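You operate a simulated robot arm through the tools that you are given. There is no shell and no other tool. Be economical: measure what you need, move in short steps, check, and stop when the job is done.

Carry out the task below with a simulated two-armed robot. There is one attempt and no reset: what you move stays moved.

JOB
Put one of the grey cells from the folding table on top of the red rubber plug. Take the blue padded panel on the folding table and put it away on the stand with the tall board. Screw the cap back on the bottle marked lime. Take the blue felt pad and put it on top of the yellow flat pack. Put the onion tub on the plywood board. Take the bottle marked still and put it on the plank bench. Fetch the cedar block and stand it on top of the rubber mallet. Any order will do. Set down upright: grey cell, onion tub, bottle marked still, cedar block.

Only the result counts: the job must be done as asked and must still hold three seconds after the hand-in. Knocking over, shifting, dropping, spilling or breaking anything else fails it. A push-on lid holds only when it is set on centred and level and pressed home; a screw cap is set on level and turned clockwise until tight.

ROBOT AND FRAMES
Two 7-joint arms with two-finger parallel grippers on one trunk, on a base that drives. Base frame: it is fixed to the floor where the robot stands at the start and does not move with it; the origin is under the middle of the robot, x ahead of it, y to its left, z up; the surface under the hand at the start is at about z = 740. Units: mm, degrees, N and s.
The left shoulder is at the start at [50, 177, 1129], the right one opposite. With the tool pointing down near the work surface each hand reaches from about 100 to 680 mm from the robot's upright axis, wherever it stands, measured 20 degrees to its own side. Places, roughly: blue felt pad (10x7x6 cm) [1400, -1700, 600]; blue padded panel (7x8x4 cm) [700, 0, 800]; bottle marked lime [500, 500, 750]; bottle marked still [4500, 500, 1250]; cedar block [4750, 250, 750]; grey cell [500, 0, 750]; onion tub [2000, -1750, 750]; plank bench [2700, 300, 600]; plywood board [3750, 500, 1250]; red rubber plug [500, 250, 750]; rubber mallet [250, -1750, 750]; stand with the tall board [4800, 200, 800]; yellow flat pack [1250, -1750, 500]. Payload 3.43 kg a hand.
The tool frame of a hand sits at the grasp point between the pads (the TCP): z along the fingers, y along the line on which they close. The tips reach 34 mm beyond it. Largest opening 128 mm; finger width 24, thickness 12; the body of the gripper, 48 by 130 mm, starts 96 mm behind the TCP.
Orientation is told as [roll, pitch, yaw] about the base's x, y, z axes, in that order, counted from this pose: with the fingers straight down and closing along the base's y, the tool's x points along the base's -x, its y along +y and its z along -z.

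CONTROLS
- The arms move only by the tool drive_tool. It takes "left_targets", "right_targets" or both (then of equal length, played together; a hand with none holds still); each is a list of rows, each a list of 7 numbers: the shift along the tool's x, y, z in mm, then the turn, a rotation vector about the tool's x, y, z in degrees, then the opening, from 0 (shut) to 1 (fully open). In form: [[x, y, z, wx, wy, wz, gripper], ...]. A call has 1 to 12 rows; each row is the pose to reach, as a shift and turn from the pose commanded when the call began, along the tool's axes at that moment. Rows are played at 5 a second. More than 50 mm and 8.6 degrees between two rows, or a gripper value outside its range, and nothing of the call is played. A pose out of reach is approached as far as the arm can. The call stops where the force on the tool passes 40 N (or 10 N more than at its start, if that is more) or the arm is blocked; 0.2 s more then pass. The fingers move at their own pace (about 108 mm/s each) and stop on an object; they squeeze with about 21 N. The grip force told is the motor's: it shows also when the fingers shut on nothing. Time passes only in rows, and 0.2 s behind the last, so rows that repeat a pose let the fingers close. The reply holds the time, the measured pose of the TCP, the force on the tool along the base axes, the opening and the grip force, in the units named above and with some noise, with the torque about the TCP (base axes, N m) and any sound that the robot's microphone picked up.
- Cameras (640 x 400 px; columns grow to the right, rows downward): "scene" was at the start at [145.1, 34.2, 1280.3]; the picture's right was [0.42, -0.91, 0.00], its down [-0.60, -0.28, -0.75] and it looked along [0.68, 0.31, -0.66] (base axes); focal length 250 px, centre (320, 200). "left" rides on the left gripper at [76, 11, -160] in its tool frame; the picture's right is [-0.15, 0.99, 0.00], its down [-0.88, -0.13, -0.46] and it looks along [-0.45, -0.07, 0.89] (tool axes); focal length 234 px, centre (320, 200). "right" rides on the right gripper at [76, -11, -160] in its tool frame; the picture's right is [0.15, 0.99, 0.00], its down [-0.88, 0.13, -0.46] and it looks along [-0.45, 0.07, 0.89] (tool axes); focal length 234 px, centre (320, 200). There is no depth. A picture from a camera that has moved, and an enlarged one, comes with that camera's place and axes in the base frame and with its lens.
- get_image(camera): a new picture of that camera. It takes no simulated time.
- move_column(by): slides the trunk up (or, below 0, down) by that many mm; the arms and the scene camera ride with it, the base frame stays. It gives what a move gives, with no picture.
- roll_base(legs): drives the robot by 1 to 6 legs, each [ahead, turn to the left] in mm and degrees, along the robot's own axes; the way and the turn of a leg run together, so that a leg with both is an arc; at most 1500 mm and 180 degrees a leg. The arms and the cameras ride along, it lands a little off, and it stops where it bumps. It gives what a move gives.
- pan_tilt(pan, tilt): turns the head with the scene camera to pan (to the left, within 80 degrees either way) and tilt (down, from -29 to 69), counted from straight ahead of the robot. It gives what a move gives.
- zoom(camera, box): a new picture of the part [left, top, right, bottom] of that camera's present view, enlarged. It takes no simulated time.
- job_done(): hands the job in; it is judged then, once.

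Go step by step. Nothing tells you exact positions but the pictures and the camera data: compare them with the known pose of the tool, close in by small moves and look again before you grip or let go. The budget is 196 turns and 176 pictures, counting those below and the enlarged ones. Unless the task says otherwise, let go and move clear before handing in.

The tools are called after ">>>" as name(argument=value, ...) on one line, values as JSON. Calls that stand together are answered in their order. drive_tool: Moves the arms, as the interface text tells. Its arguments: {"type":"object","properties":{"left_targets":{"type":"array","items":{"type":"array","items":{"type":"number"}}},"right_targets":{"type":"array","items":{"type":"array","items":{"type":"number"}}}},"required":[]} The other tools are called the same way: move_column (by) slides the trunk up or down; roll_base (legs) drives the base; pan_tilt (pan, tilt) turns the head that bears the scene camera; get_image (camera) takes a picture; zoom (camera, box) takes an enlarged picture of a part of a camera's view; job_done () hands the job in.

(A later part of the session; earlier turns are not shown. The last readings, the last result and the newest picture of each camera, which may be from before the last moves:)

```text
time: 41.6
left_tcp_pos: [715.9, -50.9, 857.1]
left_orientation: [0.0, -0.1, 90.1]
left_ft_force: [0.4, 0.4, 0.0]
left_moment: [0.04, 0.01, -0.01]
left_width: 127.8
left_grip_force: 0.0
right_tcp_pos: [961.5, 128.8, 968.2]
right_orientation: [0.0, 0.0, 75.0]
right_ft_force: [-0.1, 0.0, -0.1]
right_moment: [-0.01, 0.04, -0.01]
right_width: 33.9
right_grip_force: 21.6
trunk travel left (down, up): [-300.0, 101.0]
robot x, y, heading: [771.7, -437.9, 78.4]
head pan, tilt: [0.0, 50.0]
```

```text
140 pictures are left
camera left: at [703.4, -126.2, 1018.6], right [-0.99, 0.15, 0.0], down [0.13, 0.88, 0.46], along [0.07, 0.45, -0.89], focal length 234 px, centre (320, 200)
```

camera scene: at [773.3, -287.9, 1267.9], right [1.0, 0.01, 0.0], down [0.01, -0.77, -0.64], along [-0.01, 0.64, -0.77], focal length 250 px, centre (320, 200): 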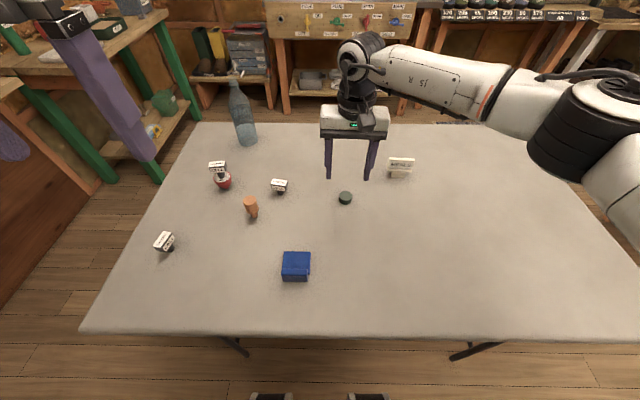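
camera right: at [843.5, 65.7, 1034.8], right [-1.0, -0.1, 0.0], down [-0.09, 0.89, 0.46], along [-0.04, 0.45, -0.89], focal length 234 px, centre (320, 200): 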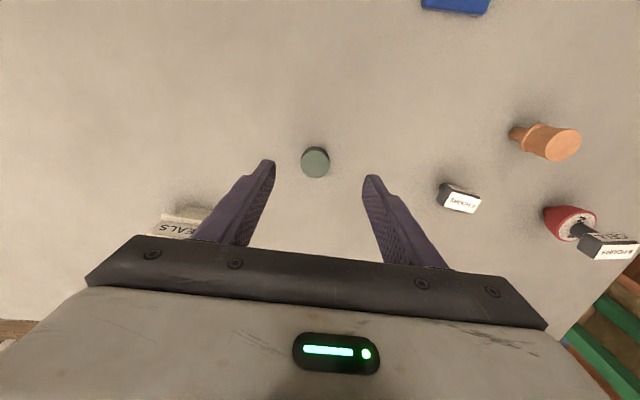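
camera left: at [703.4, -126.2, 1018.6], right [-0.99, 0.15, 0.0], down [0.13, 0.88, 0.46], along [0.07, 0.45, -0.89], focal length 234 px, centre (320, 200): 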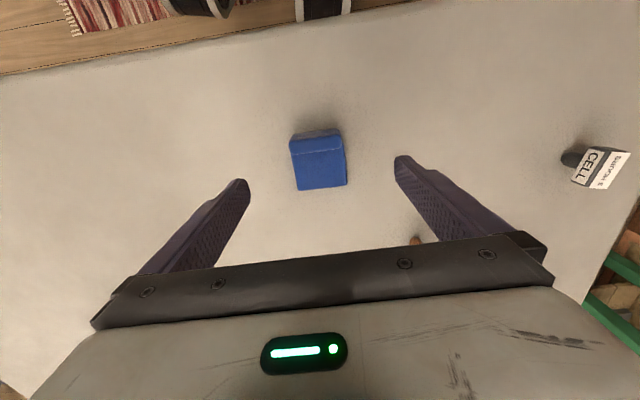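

The panel is centred between the fingers and square to them. I'll lower, grip it across its width and lift.

>>> drive_tool(left_targets=[[0, -1, 40, 0, 0, 0, 1], [0, -1, 70, 0, 0, 0, 1], [0, -1, 79, 0, 0, 0, 1], [0, -1, 79, 0, 0, 0, 0.6], [0, -1, 79, 0, 0, 0, 0], [0, -1, 79, 0, 0, 0, 0], [0, -1, 79, 0, 0, 0, 0], [0, -1, 50, 0, 0, 0, 0], [0, -1, 10, 0, 0, 0, 0]])

>>> get_image(camera="left")

>>> get_image(camera="scene")

```text
time: 43.6
left_tcp_pos: [714.2, -51.6, 851.0]
left_orientation: [-0.1, 0.0, 90.0]
left_ft_force: [0.2, -0.1, 0.1]
left_moment: [-0.02, 0.04, 0.0]
left_width: 55.9
left_grip_force: 21.0
left hand out of reach, approached as far as the arm can: row 1, 2, 3, 4, 5, 6, 7, 8
right_tcp_pos: [961.9, 128.5, 969.1]
right_orientation: [0.1, 0.0, 74.9]
right_ft_force: [-0.1, 0.6, -1.0]
right_moment: [0.0, -0.01, 0.0]
right_width: 33.8
right_grip_force: 20.7
trunk travel left (down, up): [-300.0, 101.0]
robot x, y, heading: [776.2, -435.6, 78.4]
head pan, tilt: [0.0, 50.0]
```

```text
139 pictures are left
camera left: at [701.7, -126.2, 1012.1], right [-0.99, 0.15, 0.0], down [0.13, 0.88, 0.46], along [0.07, 0.45, -0.89], focal length 234 px, centre (320, 200)
```

left: 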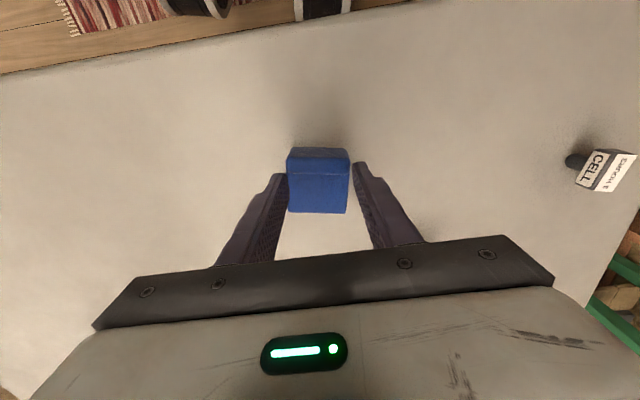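

```text
138 pictures are left
camera scene: at [804.5, -290.9, 1267.8], right [0.98, -0.2, 0.0], down [-0.15, -0.75, -0.64], along [0.13, 0.63, -0.77], focal length 250 px, centre (320, 200)
```

scene: 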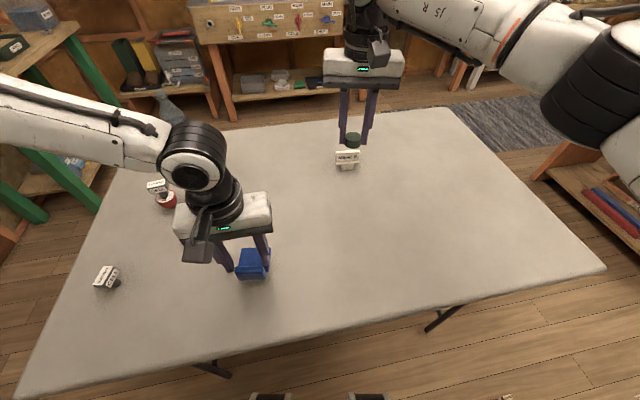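

The panel is gripped and lifted. I'll raise and draw in both hands before driving round to the front-left of the table for the bottle.

>>> drive_tool(left_targets=[[0, 0, -35, 0, 0, 0, 0], [0, 0, -70, 0, 0, 0, 0], [0, 0, -105, 0, 0, 0, 0], [0, 0, -130, 0, 0, 0, 0], [0, 0, -150, 0, 0, 0, 0]], right_targets=[[35, 0, -20, 0, 0, 0, 0], [70, 0, -40, 0, 0, 0, 0], [105, 0, -60, 0, 0, 0, 0], [140, 0, -80, 0, 0, 0, 0], [170, 0, -100, 0, 0, 0, 0]])

>>> get_image(camera="scene")

```text
time: 44.8
left_tcp_pos: [717.4, -50.8, 998.3]
left_orientation: [-0.1, 0.0, 90.0]
left_ft_force: [-0.5, 0.2, -0.1]
left_moment: [0.0, -0.02, -0.01]
left_width: 55.9
left_grip_force: 20.1
right_tcp_pos: [918.1, -37.6, 1068.7]
right_orientation: [0.0, 0.0, 74.9]
right_ft_force: [-0.2, -0.9, 0.2]
right_moment: [-0.01, -0.02, -0.02]
right_width: 33.7
right_grip_force: 20.9
trunk travel left (down, up): [-300.0, 101.0]
robot x, y, heading: [771.8, -430.5, 78.3]
head pan, tilt: [0.0, 50.0]
```

```text
137 pictures are left
camera scene: at [804.3, -291.4, 1267.9], right [0.98, -0.2, 0.0], down [-0.15, -0.75, -0.64], along [0.13, 0.63, -0.77], focal length 250 px, centre (320, 200)
```

scene: 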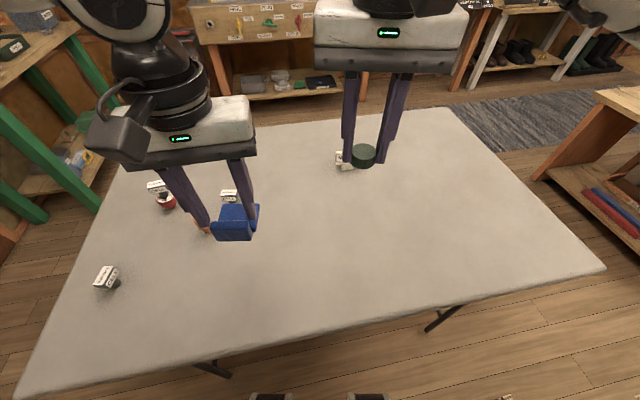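

All the table items are undisturbed. Now I'll drive back round to the front of the table, facing the bottle at about 40° left.

>>> roll_base(legs=[[-100, 0], [0, 101.6], [754, 0], [0, -90], [781, 0], [0, -50]])

>>> get_image(camera="scene")

```text
time: 63.9
left_tcp_pos: [230.2, 601.2, 998.5]
left_orientation: [-0.1, 0.0, 49.2]
left_ft_force: [0.2, -0.9, 0.6]
left_moment: [0.02, 0.04, 0.03]
left_width: 55.6
left_grip_force: 21.2
right_tcp_pos: [389.0, 479.5, 1068.7]
right_orientation: [-0.1, 0.0, 34.2]
right_ft_force: [0.1, -0.3, 0.5]
right_moment: [0.01, 0.02, -0.01]
right_width: 33.7
right_grip_force: 20.9
trunk travel left (down, up): [-300.0, 101.0]
robot x, y, heading: [22.1, 270.8, 37.6]
head pan, tilt: [0.0, 50.0]
```

```text
136 pictures are left
camera scene: at [138.5, 360.4, 1267.9], right [0.61, -0.79, 0.0], down [-0.61, -0.47, -0.64], along [0.51, 0.39, -0.77], focal length 250 px, centre (320, 200)
```

scene: 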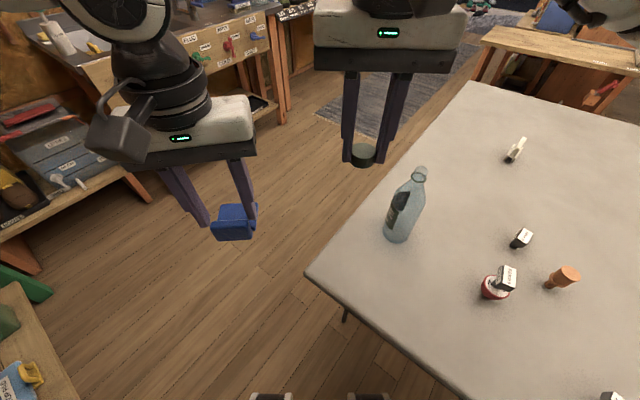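

The bottle stands at about [512, 411], its neck top near z = 955. I'll look through the right wrist camera to fix its mouth.

>>> get_image(camera="right")

>>> zoom(camera="scene", box=[370, 150, 450, 260])

```text
135 pictures are left
camera right: at [334.6, 427.8, 1228.3], right [-0.68, 0.74, 0.0], down [0.66, 0.6, 0.46], along [0.33, 0.31, -0.89], focal length 234 px, centre (320, 200)
```

right: 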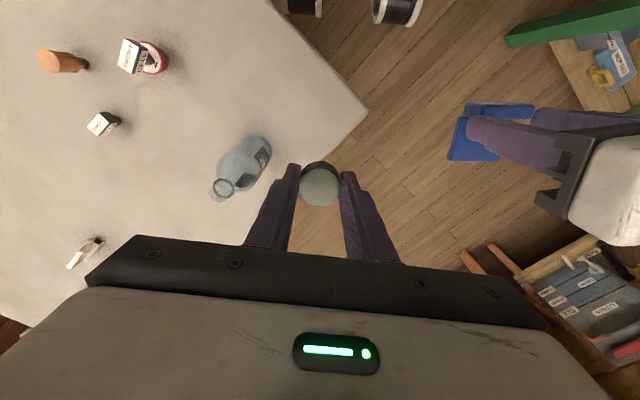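

```text
3.64 times, centred on (410, 205) of scene
camera zoom: at [138.5, 360.4, 1267.9], right [0.61, -0.79, 0.0], down [-0.61, -0.47, -0.64], along [0.51, 0.39, -0.77], focal length 909 px, centre (-7, 182)
```

zoom: 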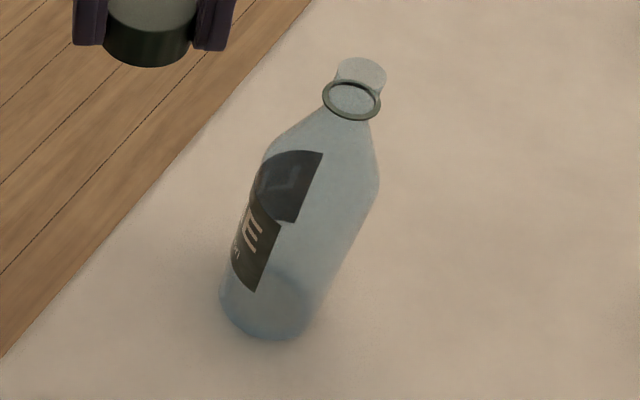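

The mouth is at about [512, 417, 953]. I'm moving the cap above it at a safe height to align by the wrist view.

>>> drive_tool(right_targets=[[-22, -40, 0, 0, 0, 0, 0], [-45, -80, 0, 0, 0, 0, 0], [-67, -120, 0, 0, 0, 0, 0], [-67, -120, 0, 0, 0, 0, 0]])

>>> zoom(camera="right", box=[240, 110, 400, 210])

>>> zoom(camera="scene", box=[350, 80, 470, 250])

```text
time: 64.9
left_tcp_pos: [228.5, 601.8, 998.7]
left_orientation: [0.0, 0.0, 49.1]
left_ft_force: [0.6, 0.3, 0.3]
left_moment: [0.0, -0.01, 0.02]
left_width: 55.7
left_grip_force: 21.4
right_tcp_pos: [511.7, 420.1, 1069.6]
right_orientation: [0.1, -0.1, 34.2]
right_ft_force: [-1.1, -0.5, 0.1]
right_moment: [-0.01, -0.04, 0.02]
right_width: 33.7
right_grip_force: 21.3
trunk travel left (down, up): [-300.0, 101.0]
robot x, y, heading: [20.2, 270.6, 37.8]
head pan, tilt: [0.0, 50.0]
```

```text
4.00 times, centred on (320, 160) of right
camera zoom: at [456.4, 368.0, 1229.2], right [-0.68, 0.74, 0.0], down [0.66, 0.6, 0.46], along [0.34, 0.31, -0.89], focal length 937 px, centre (320, 360)
```

zoom: 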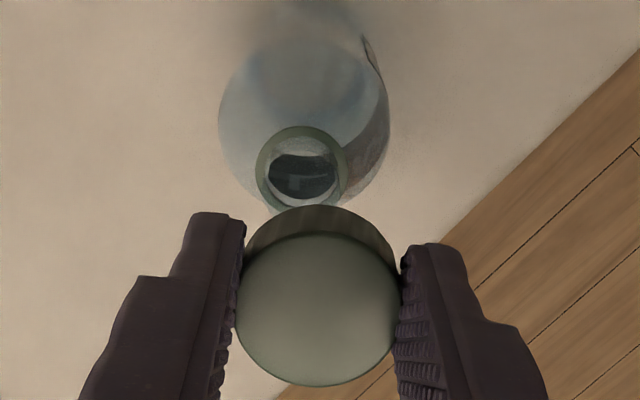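

```text
2.35 times, centred on (410, 165) of scene
camera zoom: at [138.1, 360.7, 1267.9], right [0.61, -0.79, 0.0], down [-0.61, -0.47, -0.64], along [0.51, 0.39, -0.77], focal length 588 px, centre (108, 282)
```

zoom: 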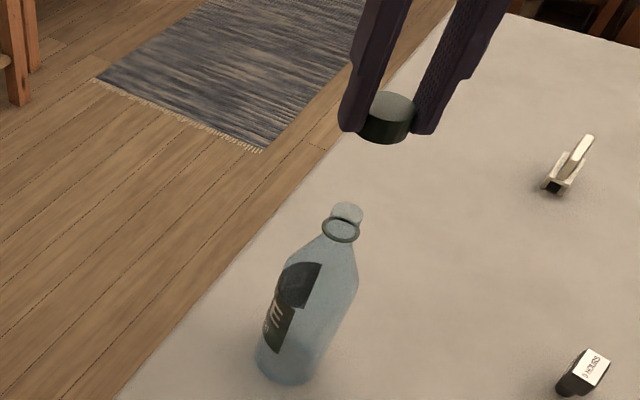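

By the wrist view the mouth sits about 3 mm to one side of the cap. I'll correct that, lower to just above the mouth and look again.

>>> drive_tool(right_targets=[[-0.5, -2, 35, 0, 0, 0, 0], [-1, -3, 60, 0, 0, 0, 0], [-1, -3, 70, 0, 0, 0, 0], [-1, -3, 70, 0, 0, 0, 0]])

>>> zoom(camera="right", box=[240, 120, 400, 220])

>>> zoom(camera="scene", box=[380, 130, 460, 200])

>>> get_image(camera="left")

```text
time: 65.9
left_tcp_pos: [229.8, 602.3, 998.0]
left_orientation: [-0.1, -0.1, 49.2]
left_ft_force: [0.9, 0.3, -0.9]
left_moment: [0.03, 0.02, 0.02]
left_width: 55.8
left_grip_force: 20.4
right_tcp_pos: [516.0, 416.4, 998.5]
right_orientation: [0.0, 0.0, 34.2]
right_ft_force: [-1.3, 0.5, -0.7]
right_moment: [-0.01, 0.04, 0.0]
right_width: 33.5
right_grip_force: 20.9
trunk travel left (down, up): [-300.0, 101.0]
robot x, y, heading: [24.8, 271.3, 37.6]
head pan, tilt: [0.0, 50.0]
```

```text
4.00 times, centred on (320, 170) of right
camera zoom: at [459.8, 364.9, 1159.8], right [-0.68, 0.74, 0.0], down [0.66, 0.6, 0.46], along [0.33, 0.31, -0.89], focal length 937 px, centre (320, 320)
```

zoom: 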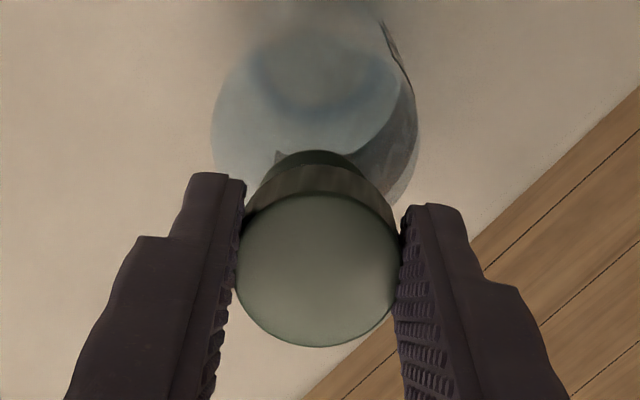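

```text
5.71 times, centred on (420, 165) of scene
camera zoom: at [138.3, 360.6, 1267.9], right [0.61, -0.79, 0.0], down [-0.61, -0.47, -0.64], along [0.51, 0.39, -0.77], focal length 1429 px, centre (-251, 400)
```

zoom: 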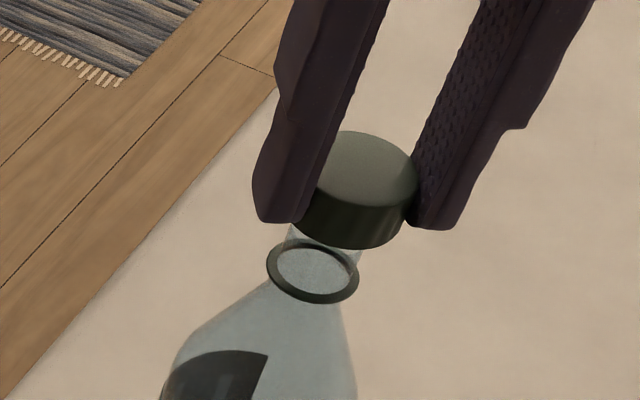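

```text
129 pictures are left
camera left: at [170.2, 552.4, 1159.0], right [-0.65, 0.76, 0.0], down [0.67, 0.58, 0.46], along [0.35, 0.3, -0.89], focal length 234 px, centre (320, 200)
```

left: 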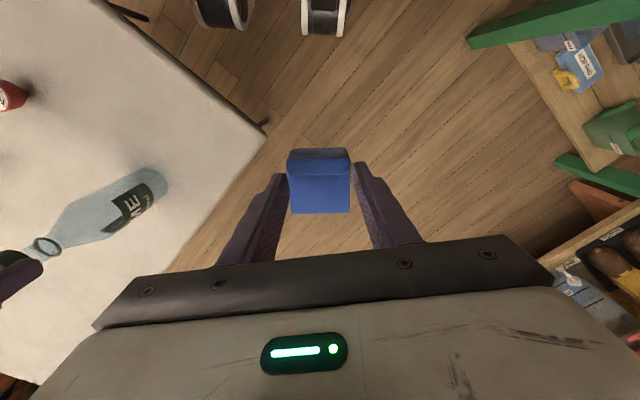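

The side alignment looks good, but the fore-aft direction is uncertain. I'll swing the left hand (with the panel) round so its camera sees the cap and neck from another side.

>>> drive_tool(left_targets=[[-20, 0, 0, 0, 0, 8, 0], [-40, 0, 0, 0, 0, 16, 0], [-60, 0, 0, 0, 0, 24, 0], [-80, 0, 0, 0, 0, 32, 0], [-100, 0, 0, 0, 0, 40, 0], [-120, 0, 0, 0, 0, 48, 0], [-120, 0, 0, 0, 0, 56, 0]])

>>> get_image(camera="left")

```text
time: 67.5
left_tcp_pos: [308.0, 692.3, 998.7]
left_orientation: [0.0, 0.0, -7.0]
left_ft_force: [0.8, -0.5, 0.1]
left_moment: [0.0, 0.0, -0.03]
left_width: 55.5
left_grip_force: 20.5
right_tcp_pos: [515.9, 416.6, 999.8]
right_orientation: [0.0, 0.0, 34.2]
right_ft_force: [0.1, -0.6, -1.8]
right_moment: [-0.02, -0.03, -0.03]
right_width: 33.7
right_grip_force: 20.9
trunk travel left (down, up): [-300.0, 101.0]
robot x, y, heading: [23.4, 272.5, 37.7]
head pan, tilt: [0.0, 50.0]
```

```text
128 pictures are left
camera left: at [233.1, 714.6, 1158.6], right [0.27, 0.96, 0.0], down [0.86, -0.24, 0.46], along [0.44, -0.12, -0.89], focal length 234 px, centre (320, 200)
```

left: 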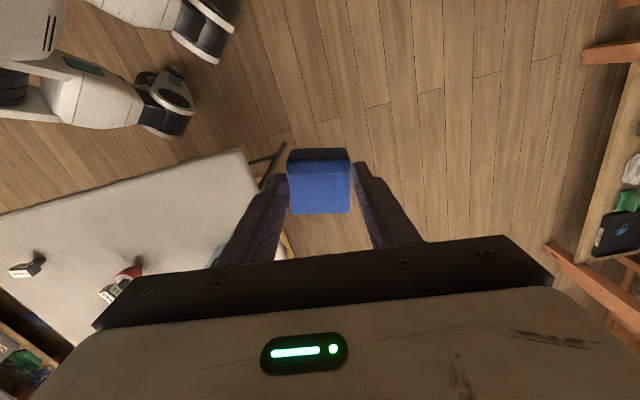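

That view is blocked by the gripper itself. I'll put the left hand higher and to the left of the right hand so that its camera sees the neck at its image-left.

>>> drive_tool(left_targets=[[0, 0, -40, 0, 0, -8, 0], [0, 0, -80, 0, 0, -16, 0], [-20, -16, -111, 0, 0, -24, 0], [-41, -33, -111, 0, 0, -32, 0], [-62, -50, -111, 0, 0, -40, 0], [-83, -67, -111, 0, 0, -41, 0], [-83, -67, -111, 0, 0, -41, 0]])

>>> zoom(camera="left", box=[90, 120, 230, 230])

```text
time: 69.1
left_tcp_pos: [283.4, 677.6, 1080.6]
left_orientation: [-0.3, 0.0, 33.5]
left_ft_force: [-0.4, -0.2, -0.9]
left_moment: [-0.07, 0.02, -0.03]
left_width: 55.6
left_grip_force: 21.6
left hand out of reach, approached as far as the arm can: row 2, 3, 4, 5, 6, 7
right_tcp_pos: [517.0, 418.0, 998.4]
right_orientation: [0.0, 0.1, 34.2]
right_ft_force: [0.3, 0.2, -0.3]
right_moment: [-0.05, 0.02, 0.0]
right_width: 34.1
right_grip_force: 20.5
trunk travel left (down, up): [-300.0, 101.0]
robot x, y, heading: [22.1, 272.9, 37.6]
head pan, tilt: [0.0, 50.0]
```

```text
3.64 times, centred on (160, 175) of left
camera zoom: at [213.6, 647.6, 1241.3], right [-0.43, 0.9, 0.0], down [0.8, 0.38, 0.46], along [0.41, 0.19, -0.89], focal length 852 px, centre (902, 291)
```

zoom: 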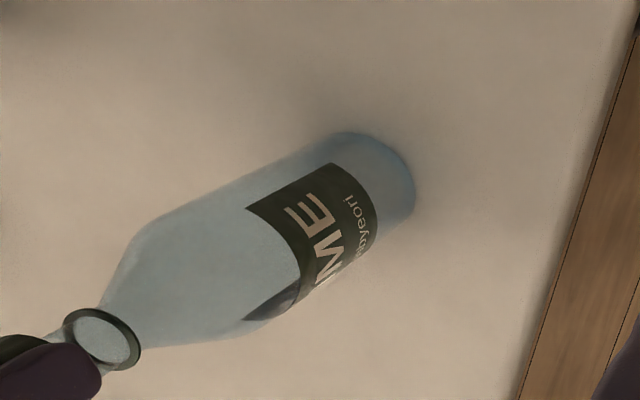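

Nice side view: the neck is visible at the picture's left. I'll enlarge further left to compare the cap with the neck.

>>> zoom(camera="left", box=[30, 170, 150, 250])

```text
5.00 times, centred on (90, 210) of left
camera zoom: at [213.6, 647.6, 1241.3], right [-0.43, 0.9, 0.0], down [0.8, 0.38, 0.46], along [0.41, 0.19, -0.89], focal length 1171 px, centre (1470, 150)
```

zoom: 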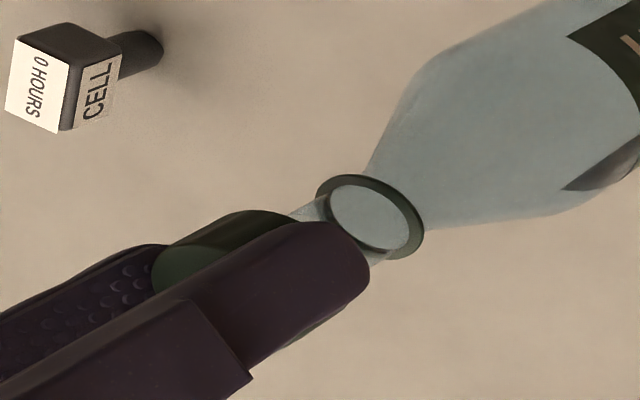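

Comparing the cap's and neck's outlines, the bottle's axis is about 4–5 mm further ahead than the cap. I'll shift by 4.5 mm and look again.

>>> drive_tool(right_targets=[[-4.5, 0, 0, 0, 0, 0, 0], [-4.5, 0, 0, 0, 0, 0, 0]])

>>> zoom(camera="left", box=[40, 180, 130, 240])

>>> zoom(camera="scene", box=[380, 130, 460, 200])

>>> zoom(camera="right", box=[240, 120, 400, 220])

```text
time: 69.7
left_tcp_pos: [283.6, 676.6, 1081.9]
left_orientation: [-0.1, -0.1, 33.5]
left_ft_force: [-0.5, 0.1, -0.8]
left_moment: [-0.01, 0.0, -0.02]
left_width: 55.5
left_grip_force: 21.0
right_tcp_pos: [517.6, 417.7, 998.6]
right_orientation: [0.0, 0.1, 34.1]
right_ft_force: [0.2, -1.0, -0.8]
right_moment: [-0.01, 0.0, -0.04]
right_width: 33.9
right_grip_force: 20.6
trunk travel left (down, up): [-300.0, 101.0]
robot x, y, heading: [21.0, 270.9, 37.7]
head pan, tilt: [0.0, 50.0]
```

```text
6.67 times, centred on (85, 210) of left
camera zoom: at [212.8, 645.9, 1242.0], right [-0.42, 0.91, 0.0], down [0.8, 0.38, 0.46], along [0.41, 0.19, -0.89], focal length 1561 px, centre (1887, 133)
```

zoom: 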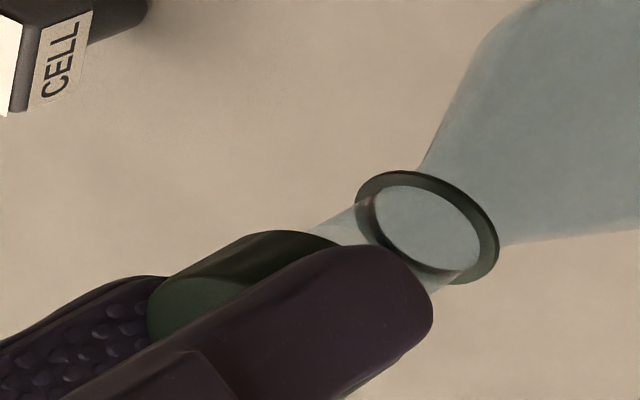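

```text
5.71 times, centred on (420, 165) of scene
camera zoom: at [138.3, 360.4, 1267.9], right [0.61, -0.79, 0.0], down [-0.61, -0.47, -0.64], along [0.51, 0.39, -0.77], focal length 1429 px, centre (-251, 400)
```

zoom: 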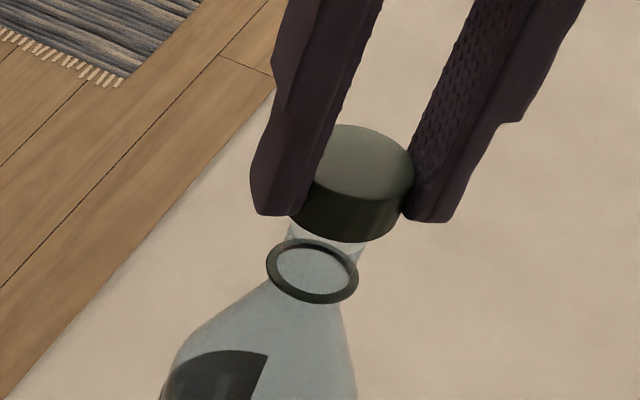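

```text
4.00 times, centred on (320, 170) of right
camera zoom: at [462.9, 366.8, 1159.3], right [-0.68, 0.74, 0.0], down [0.66, 0.6, 0.46], along [0.34, 0.31, -0.89], focal length 937 px, centre (320, 320)
```

zoom: 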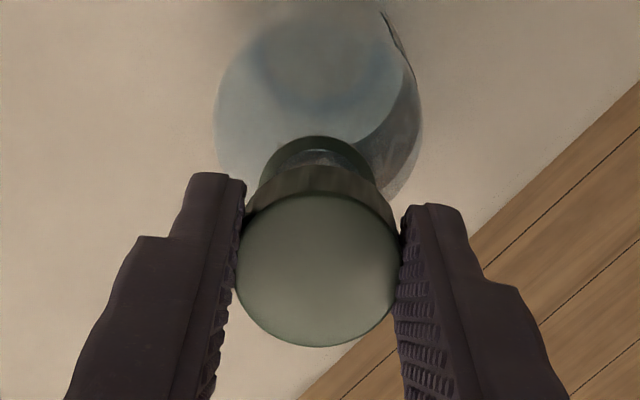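

Both side views agree to within about 1 mm: the cap is over the neck. I'll lower it gently until it touches.

>>> drive_tool(right_targets=[[0, 0, 3, 0, 0, 0, 0], [0, 0, 6, 0, 0, 0, 0], [0, 0, 8, 0, 0, 0, 0], [0, 0, 8, 0, 0, 0, 0]])

>>> zoom(camera="scene", box=[380, 130, 460, 200])

```text
time: 70.7
left_tcp_pos: [283.6, 676.9, 1081.4]
left_orientation: [-0.1, -0.1, 33.5]
left_ft_force: [-1.0, -0.6, -0.2]
left_moment: [0.01, 0.01, 0.0]
left_width: 55.7
left_grip_force: 20.9
right_tcp_pos: [519.0, 418.5, 989.8]
right_orientation: [0.0, 0.0, 34.1]
right_ft_force: [1.3, -0.3, -0.2]
right_moment: [0.01, -0.01, 0.03]
right_width: 33.7
right_grip_force: 21.0
trunk travel left (down, up): [-300.0, 101.0]
robot x, y, heading: [25.5, 272.7, 37.5]
head pan, tilt: [0.0, 50.0]
```

```text
5.71 times, centred on (420, 165) of scene
camera zoom: at [138.3, 360.6, 1267.9], right [0.61, -0.79, 0.0], down [-0.61, -0.47, -0.64], along [0.51, 0.39, -0.77], focal length 1429 px, centre (-251, 400)
```

zoom: 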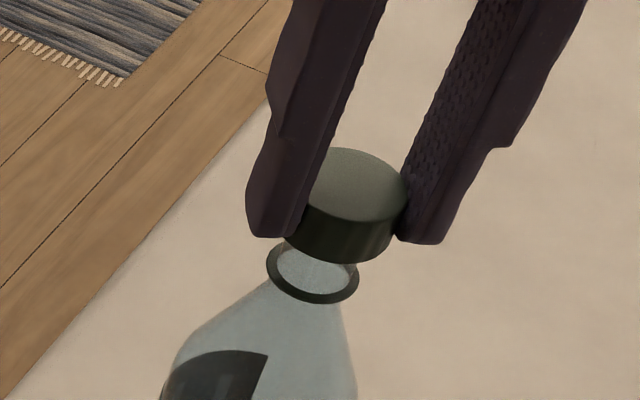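

No contact yet, so I keep going down slowly.

>>> drive_tool(right_targets=[[0, 0, 2, 0, 0, 0, 0], [0, 0, 4, 0, 0, 0, 0], [0, 0, 4, 0, 0, 0, 0]])

>>> zoom(camera="left", box=[40, 180, 130, 240])

```text
time: 71.5
left_tcp_pos: [282.6, 677.2, 1082.3]
left_orientation: [-0.1, -0.2, 33.5]
left_ft_force: [0.7, -0.1, -0.7]
left_moment: [-0.01, 0.0, 0.0]
left_width: 55.6
left_grip_force: 20.8
right_tcp_pos: [518.3, 417.6, 988.4]
right_orientation: [0.2, -0.2, 34.1]
right_ft_force: [0.4, 0.6, 16.9]
right_moment: [0.03, 0.17, -0.03]
right_width: 33.5
right_grip_force: 20.6
trunk travel left (down, up): [-300.0, 101.0]
robot x, y, heading: [24.8, 271.0, 37.6]
head pan, tilt: [0.0, 50.0]
```

```text
6.67 times, centred on (85, 210) of left
camera zoom: at [211.6, 645.6, 1242.6], right [-0.42, 0.91, 0.0], down [0.8, 0.38, 0.46], along [0.42, 0.19, -0.89], focal length 1561 px, centre (1887, 133)
```

zoom: 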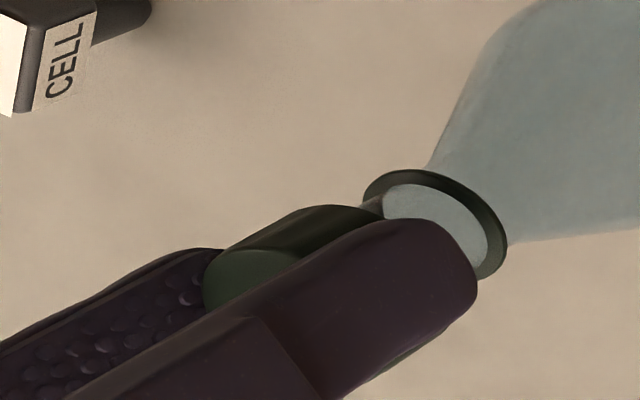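

It touches with 17 N, with a torque hinting that the contact is a little off-centre. I'll look from the other two cameras before turning.

>>> zoom(camera="scene", box=[395, 145, 445, 195])

>>> zoom(camera="right", box=[270, 130, 370, 210])

```text
8.00 times, centred on (420, 170) of scene
camera zoom: at [137.0, 360.2, 1268.3], right [0.61, -0.79, 0.0], down [-0.61, -0.47, -0.64], along [0.51, 0.39, -0.77], focal length 2000 px, centre (-480, 440)
```

zoom: 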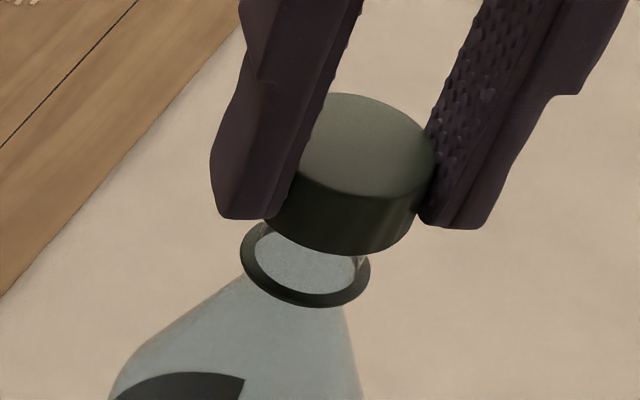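

```text
5.00 times, centred on (320, 170) of right
camera zoom: at [462.2, 365.9, 1148.1], right [-0.68, 0.74, 0.0], down [0.65, 0.6, 0.46], along [0.34, 0.31, -0.89], focal length 1171 px, centre (320, 350)
```

zoom: 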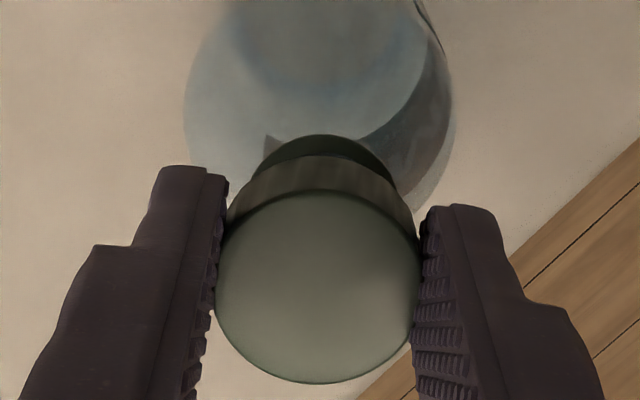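

Views and torque agree: the cap sits about 3 mm too far toward +x/−y. I'll lift a little, shift and lower again.

>>> drive_tool(right_targets=[[0, 0, -5, 0, 0, 0, 0], [1.3, 2.5, -5, 0, 0, 0, 0], [1.3, 2.5, -2, 0, 0, 0, 0], [1.3, 2.5, -1, 0, 0, 0, 0], [1.3, 2.5, 0, 0, 0, 0, 0], [1.3, 2.5, 0, 0, 0, 0, 0]])

```text
time: 72.9
left_tcp_pos: [283.7, 677.3, 1081.3]
left_orientation: [-0.2, -0.1, 33.6]
left_ft_force: [0.5, 0.5, -0.8]
left_moment: [-0.01, 0.04, 0.02]
left_width: 55.4
left_grip_force: 21.0
right_tcp_pos: [516.2, 420.9, 986.2]
right_orientation: [0.0, 0.1, 34.0]
right_ft_force: [0.0, 0.0, 0.3]
right_moment: [-0.01, 0.0, 0.0]
right_width: 33.4
right_grip_force: 21.2
trunk travel left (down, up): [-300.0, 101.0]
robot x, y, heading: [22.8, 273.4, 37.7]
head pan, tilt: [0.0, 50.0]
```

No contact at the same height now, so the cap is passing over the rim. I continue down slowly.

>>> drive_tool(right_targets=[[0, 0, 1.5, 0, 0, 0, 0], [0, 0, 3, 0, 0, 0, 0], [0, 0, 4.5, 0, 0, 0, 0], [0, 0, 4.5, 0, 0, 0, 0]])

>>> zoom(camera="scene", box=[395, 145, 445, 195])

```text
time: 73.9
left_tcp_pos: [282.9, 677.5, 1082.1]
left_orientation: [-0.1, -0.1, 33.5]
left_ft_force: [-0.2, -0.4, 0.0]
left_moment: [-0.02, -0.03, 0.04]
left_width: 55.8
left_grip_force: 20.7
right_tcp_pos: [517.3, 419.5, 982.6]
right_orientation: [0.0, 0.0, 34.2]
right_ft_force: [-1.0, -0.4, 0.7]
right_moment: [-0.01, -0.01, -0.02]
right_width: 33.3
right_grip_force: 21.4
trunk travel left (down, up): [-300.0, 101.0]
robot x, y, heading: [22.0, 271.5, 37.8]
head pan, tilt: [0.0, 50.0]
```

```text
8.00 times, centred on (420, 170) of scene
camera zoom: at [138.3, 360.5, 1267.9], right [0.61, -0.79, 0.0], down [-0.61, -0.47, -0.64], along [0.51, 0.39, -0.77], focal length 2000 px, centre (-480, 440)
```

zoom: 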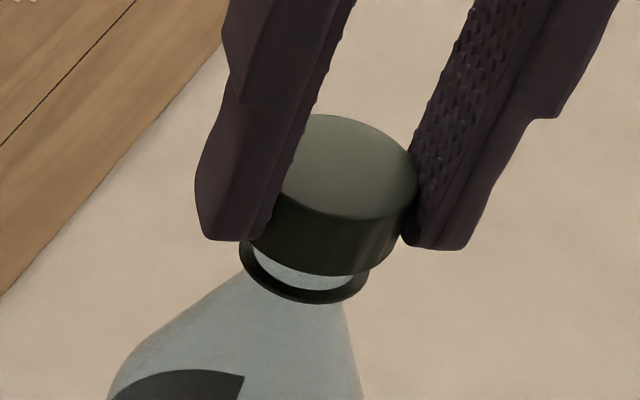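

The cap is sliding over the neck. I keep going until it meets the thread.

>>> drive_tool(right_targets=[[0, 0, 1.5, 0, 0, 0, 0], [0, 0, 3, 0, 0, 0, 0], [0, 0, 4.5, 0, 0, 0, 0], [0, 0, 4.5, 0, 0, 0, 0]])

```text
time: 74.9
left_tcp_pos: [284.0, 677.4, 1082.3]
left_orientation: [-0.1, 0.0, 33.5]
left_ft_force: [-0.2, -0.3, -1.0]
left_moment: [-0.03, 0.02, 0.02]
left_width: 55.6
left_grip_force: 21.3
right_tcp_pos: [516.8, 420.5, 977.8]
right_orientation: [0.1, 0.0, 34.2]
right_ft_force: [-0.8, 1.2, 4.9]
right_moment: [0.01, -0.01, 0.03]
right_width: 33.4
right_grip_force: 20.9
trunk travel left (down, up): [-300.0, 101.0]
robot x, y, heading: [21.0, 270.9, 37.6]
head pan, tilt: [0.0, 50.0]
```

It has light contact (5 N). I'll turn clockwise (positive about the tool's z) with a slight downward advance.

>>> drive_tool(right_targets=[[0, 0, 0.5, 0, 0, 8, 0], [0, 0, 0.8, 0, 0, 16, 0], [0, 0, 1.1, 0, 0, 24, 0], [0, 0, 1.4, 0, 0, 32, 0], [0, 0, 1.7, 0, 0, 40, 0], [0, 0, 2, 0, 0, 48, 0], [0, 0, 2.2, 0, 0, 56, 0], [0, 0, 2.4, 0, 0, 64, 0], [0, 0, 2.6, 0, 0, 72, 0]])

>>> zoom(camera="scene", box=[380, 130, 460, 200])

```text
time: 76.9
left_tcp_pos: [281.1, 676.4, 1082.1]
left_orientation: [-0.1, -0.1, 33.5]
left_ft_force: [0.8, -0.1, -0.4]
left_moment: [0.0, -0.04, 0.01]
left_width: 55.5
left_grip_force: 20.9
right_tcp_pos: [516.4, 420.2, 975.6]
right_orientation: [0.2, 0.0, -38.0]
right_ft_force: [0.0, 3.4, 21.9]
right_moment: [0.12, 0.03, 0.02]
right_width: 33.3
right_grip_force: 21.1
trunk travel left (down, up): [-300.0, 101.0]
robot x, y, heading: [20.3, 276.8, 37.7]
head pan, tilt: [0.0, 50.0]
```

```text
5.71 times, centred on (420, 165) of scene
camera zoom: at [136.5, 360.3, 1268.2], right [0.61, -0.79, 0.0], down [-0.6, -0.47, -0.64], along [0.51, 0.39, -0.77], focal length 1429 px, centre (-251, 400)
```

zoom: 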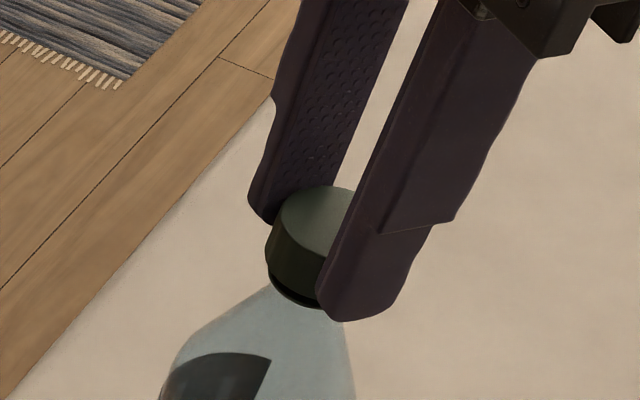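

It turned 72° with no torque build-up yet, so it isn't tight. I'll continue clockwise.

>>> drive_tool(right_targets=[[0, 0, 0, 0, 0, 8, 0], [0, 0, 0, 0, 0, 16, 0], [0, 0, 0, 0, 0, 24, 0], [0, 0, 0.2, 0, 0, 32, 0], [0, 0, 0.4, 0, 0, 40, 0], [0, 0, 0.6, 0, 0, 48, 0], [0, 0, 0.8, 0, 0, 56, 0], [0, 0, 1, 0, 0, 64, 0]])

```text
time: 78.7
left_tcp_pos: [282.9, 676.7, 1081.7]
left_orientation: [0.0, -0.2, 33.5]
left_ft_force: [-0.5, -0.4, 0.3]
left_moment: [-0.01, 0.02, 0.04]
left_width: 55.4
left_grip_force: 19.9
right_tcp_pos: [514.3, 419.9, 974.9]
right_orientation: [0.1, 0.2, -102.0]
right_ft_force: [2.2, 2.6, 22.4]
right_moment: [0.18, -0.14, 0.01]
right_width: 33.3
right_grip_force: 21.4
trunk travel left (down, up): [-300.0, 101.0]
robot x, y, heading: [22.4, 268.7, 37.7]
head pan, tilt: [0.0, 50.0]
```

Still no torque. I'll continue turning as far as the wrist allows.

>>> drive_tool(right_targets=[[0, 0, 0, 0, 0, 8, 0], [0, 0, 0, 0, 0, 16, 0], [0, 0, 0, 0, 0, 24, 0], [0, 0, 0.2, 0, 0, 32, 0], [0, 0, 0.4, 0, 0, 40, 0], [0, 0, 0.6, 0, 0, 48, 0], [0, 0, 0.8, 0, 0, 56, 0], [0, 0, 1, 0, 0, 64, 0]])

>>> zoom(camera="scene", box=[380, 130, 460, 200])

```text
time: 80.5
left_tcp_pos: [282.5, 676.9, 1081.5]
left_orientation: [-0.1, -0.2, 33.5]
left_ft_force: [0.6, -0.4, -0.6]
left_moment: [-0.03, 0.0, 0.0]
left_width: 55.3
left_grip_force: 21.3
right_tcp_pos: [515.5, 420.0, 973.7]
right_orientation: [0.1, 0.2, -166.1]
right_ft_force: [3.1, -0.7, 18.4]
right_moment: [0.05, -0.15, -0.03]
right_width: 33.7
right_grip_force: 21.6
trunk travel left (down, up): [-300.0, 101.0]
robot x, y, heading: [21.7, 269.9, 37.6]
head pan, tilt: [0.0, 50.0]
```

```text
5.71 times, centred on (420, 165) of scene
camera zoom: at [137.1, 360.1, 1268.1], right [0.61, -0.79, 0.0], down [-0.61, -0.47, -0.64], along [0.51, 0.39, -0.77], focal length 1429 px, centre (-251, 400)
```

zoom: 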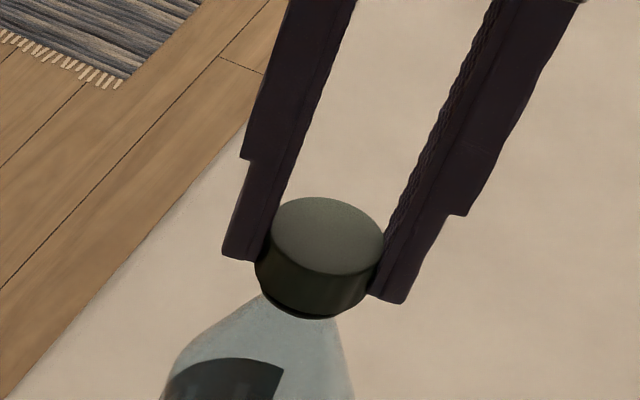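

The cap has come down about 4 mm onto the collar. I continue to turn until tight.

>>> drive_tool(right_targets=[[0, 0, 0, 0, 0, 8, 0], [0, 0, 0, 0, 0, 16, 0], [0, 0, 0, 0, 0, 24, 0], [0, 0, 0.2, 0, 0, 32, 0], [0, 0, 0.4, 0, 0, 40, 0], [0, 0, 0.6, 0, 0, 48, 0], [0, 0, 0.8, 0, 0, 56, 0], [0, 0, 1, 0, 0, 64, 0]])

>>> zoom(camera="scene", box=[370, 130, 450, 250])

```text
time: 82.3
left_tcp_pos: [281.8, 677.8, 1081.6]
left_orientation: [-0.1, -0.3, 33.5]
left_ft_force: [0.1, 0.0, -0.5]
left_moment: [-0.01, 0.0, -0.01]
left_width: 55.2
left_grip_force: 21.2
right_tcp_pos: [516.3, 419.8, 972.2]
right_orientation: [0.0, 0.0, 130.0]
right_ft_force: [0.9, -0.7, 16.4]
right_moment: [0.07, -0.03, -0.03]
right_width: 33.6
right_grip_force: 21.0
trunk travel left (down, up): [-300.0, 101.0]
robot x, y, heading: [25.9, 269.9, 37.9]
head pan, tilt: [0.0, 50.0]
```

```text
3.33 times, centred on (410, 190) of scene
camera zoom: at [137.1, 360.0, 1268.0], right [0.61, -0.79, 0.0], down [-0.61, -0.47, -0.64], along [0.51, 0.39, -0.77], focal length 834 px, centre (20, 233)
```

zoom: 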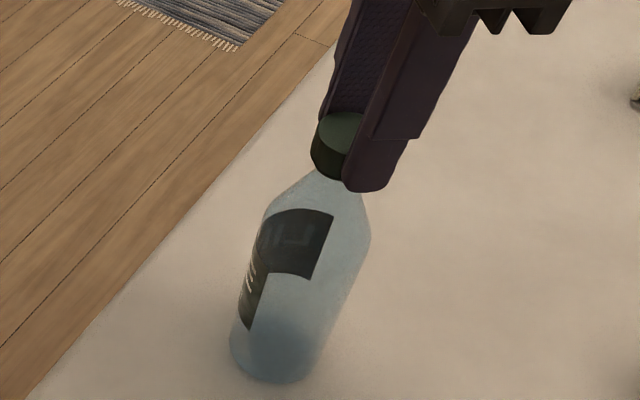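

It is still going down smoothly and the bottle hasn't moved. I continue.

>>> drive_tool(right_targets=[[0, 0, 0.2, 0, 0, 8, 0], [0, 0, 0.4, 0, 0, 16, 0], [0, 0, 0.6, 0, 0, 24, 0], [0, 0, 0.8, 0, 0, 32, 0], [0, 0, 1, 0, 0, 40, 0], [0, 0, 1.2, 0, 0, 48, 0], [0, 0, 1.4, 0, 0, 56, 0], [0, 0, 1.6, 0, 0, 64, 0]])

```text
time: 84.1
left_tcp_pos: [284.1, 677.3, 1081.0]
left_orientation: [-0.1, -0.1, 33.5]
left_ft_force: [0.6, 0.2, -0.3]
left_moment: [-0.02, 0.01, 0.0]
left_width: 55.5
left_grip_force: 20.8
right_tcp_pos: [648.1, 460.8, 950.8]
right_orientation: [0.0, 0.3, 66.1]
right_ft_force: [-0.1, -0.1, -0.6]
right_moment: [-0.01, 0.01, -0.01]
right_width: 36.6
right_grip_force: 20.6
right hand out of reach, approached as far as the arm can: row 4, 5, 6, 7, 8
trunk travel left (down, up): [-300.0, 101.0]
robot x, y, heading: [24.2, 271.5, 37.7]
head pan, tilt: [0.0, 50.0]
```

The arm ran out of range and swung sideways. I must check at once what it did.

>>> get_image(camera="scene")

>>> get_image(camera="right")

```text
114 pictures are left
camera scene: at [138.3, 361.1, 1267.4], right [0.61, -0.79, 0.0], down [-0.61, -0.47, -0.64], along [0.51, 0.39, -0.77], focal length 250 px, centre (320, 200)
```

scene: 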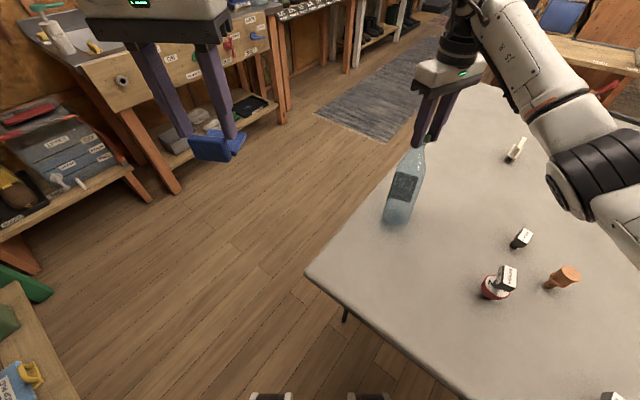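

```text
113 pictures are left
camera right: at [628.9, 387.5, 1110.5], right [-0.96, 0.27, 0.0], down [0.24, 0.86, 0.45], along [0.12, 0.44, -0.89], focal length 234 px, centre (320, 200)
```

right: 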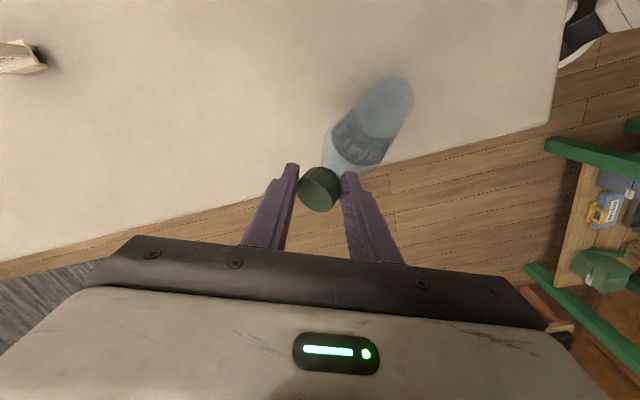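

The bottle is tilted about 38° but still held by its cap, pivoting on its base edge. I'll carefully reverse the motion along the same arc, first half way.

>>> drive_tool(right_targets=[[8.6, 9.9, -6.4, 0, 0, -4, 0], [17.5, 20, -11.9, 0, 0, -8, 0], [26.6, 30.5, -16.4, 0, 0, -12, 0], [35.9, 41.1, -19.9, 0, 0, -16, 0], [45.4, 52, -22.5, 0, 0, -20, 0], [45.4, 52, -22.5, 0, 0, -20, 0]])

>>> get_image(camera="scene")

>>> get_image(camera="right")

```text
time: 85.5
left_tcp_pos: [283.9, 675.8, 1080.1]
left_orientation: [0.0, -0.1, 33.5]
left_ft_force: [-0.2, -0.1, -0.3]
left_moment: [-0.01, 0.01, 0.0]
left_width: 55.4
left_grip_force: 20.2
right_tcp_pos: [583.4, 440.1, 976.0]
right_orientation: [0.1, 0.0, 86.3]
right_ft_force: [0.6, -0.2, -0.6]
right_moment: [0.01, -0.01, -0.02]
right_width: 36.2
right_grip_force: 20.8
right hand out of reach, approached as far as the arm can: row 1, 2, 3, 4, 5, 6
trunk travel left (down, up): [-300.0, 101.0]
robot x, y, heading: [22.2, 273.6, 37.6]
head pan, tilt: [0.0, 50.0]
```

```text
112 pictures are left
camera scene: at [138.4, 360.6, 1267.8], right [0.61, -0.79, 0.0], down [-0.61, -0.47, -0.64], along [0.51, 0.39, -0.77], focal length 250 px, centre (320, 200)
```

scene: 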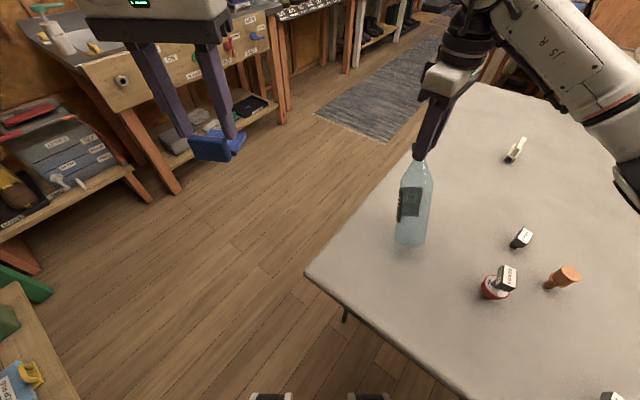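

```text
111 pictures are left
camera right: at [591.0, 364.2, 1134.7], right [-1.0, -0.08, 0.0], down [-0.07, 0.89, 0.46], along [-0.04, 0.45, -0.89], focal length 234 px, centre (320, 200)
```

right: 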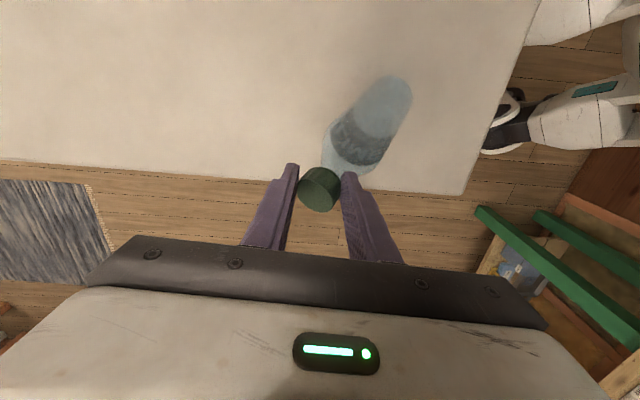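

The wrist view shows the bottle fixed rigidly in the grip, tilted about 34° and off the table, so the cap holds the bottle. I'll lift it a bit and unwind the wrist in free air before tilting the hand to stand the bottle upright.

>>> drive_tool(right_targets=[[0, 0, -8, 0, 0, -8.4, 0], [0, 0, -16, 0, 0, -16.8, 0], [0, 0, -24, 0, 0, -25.2, 0], [0, 0, -32, 0, 0, -33.6, 0], [0, 0, -40, 0, 0, -42, 0], [0, 0, -48, 0, 0, -50.4, 0], [0, 0, -56, 0, 0, -58.8, 0], [0, 0, -64, 0, 0, -67.2, 0], [0, 0, -72, 0, 0, -75.6, 0], [0, 0, -80, 0, 0, -84, 0], [0, 0, -80, 0, 0, -92.4, 0], [0, 0, -80, 0, 0, -100.8, 0]])

>>> get_image(camera="right")

>>> get_image(camera="scene")

```text
time: 88.1
left_tcp_pos: [283.9, 676.7, 1081.3]
left_orientation: [-0.1, -0.2, 33.6]
left_ft_force: [0.2, 0.2, -0.2]
left_moment: [0.0, 0.01, 0.0]
left_width: 55.1
left_grip_force: 21.3
right_tcp_pos: [586.1, 440.8, 1054.1]
right_orientation: [0.0, -0.1, -172.8]
right_ft_force: [0.2, 0.1, -0.2]
right_moment: [0.03, 0.0, 0.03]
right_width: 35.6
right_grip_force: 21.1
trunk travel left (down, up): [-300.0, 101.0]
robot x, y, heading: [25.2, 269.6, 37.9]
head pan, tilt: [0.0, 50.0]
```

```text
110 pictures are left
camera right: at [659.7, 461.7, 1213.2], right [0.27, -0.96, 0.0], down [-0.86, -0.24, 0.46], along [-0.44, -0.12, -0.89], focal length 234 px, centre (320, 200)
```

right: 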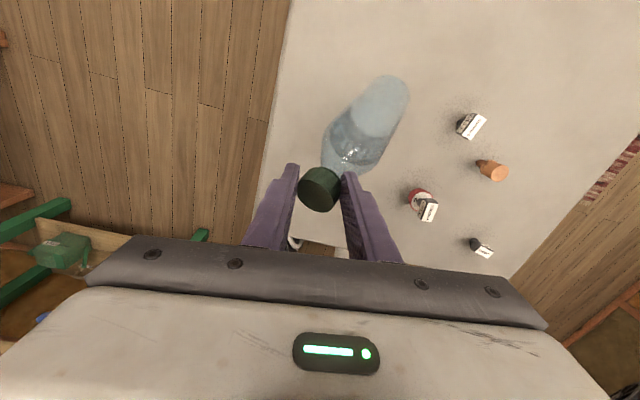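

```text
109 pictures are left
camera scene: at [138.3, 360.5, 1267.9], right [0.61, -0.79, 0.0], down [-0.61, -0.47, -0.64], along [0.51, 0.39, -0.77], focal length 250 px, centre (320, 200)
```

scene: 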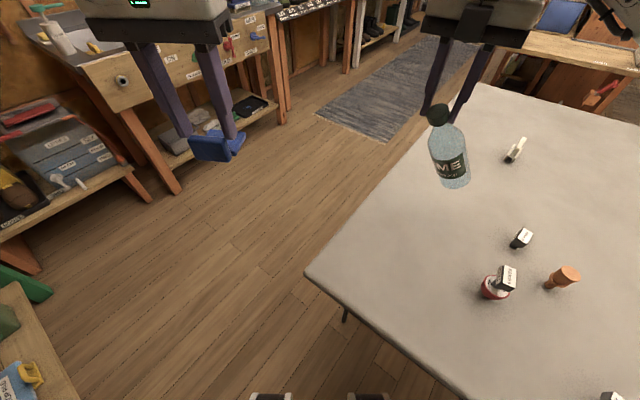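

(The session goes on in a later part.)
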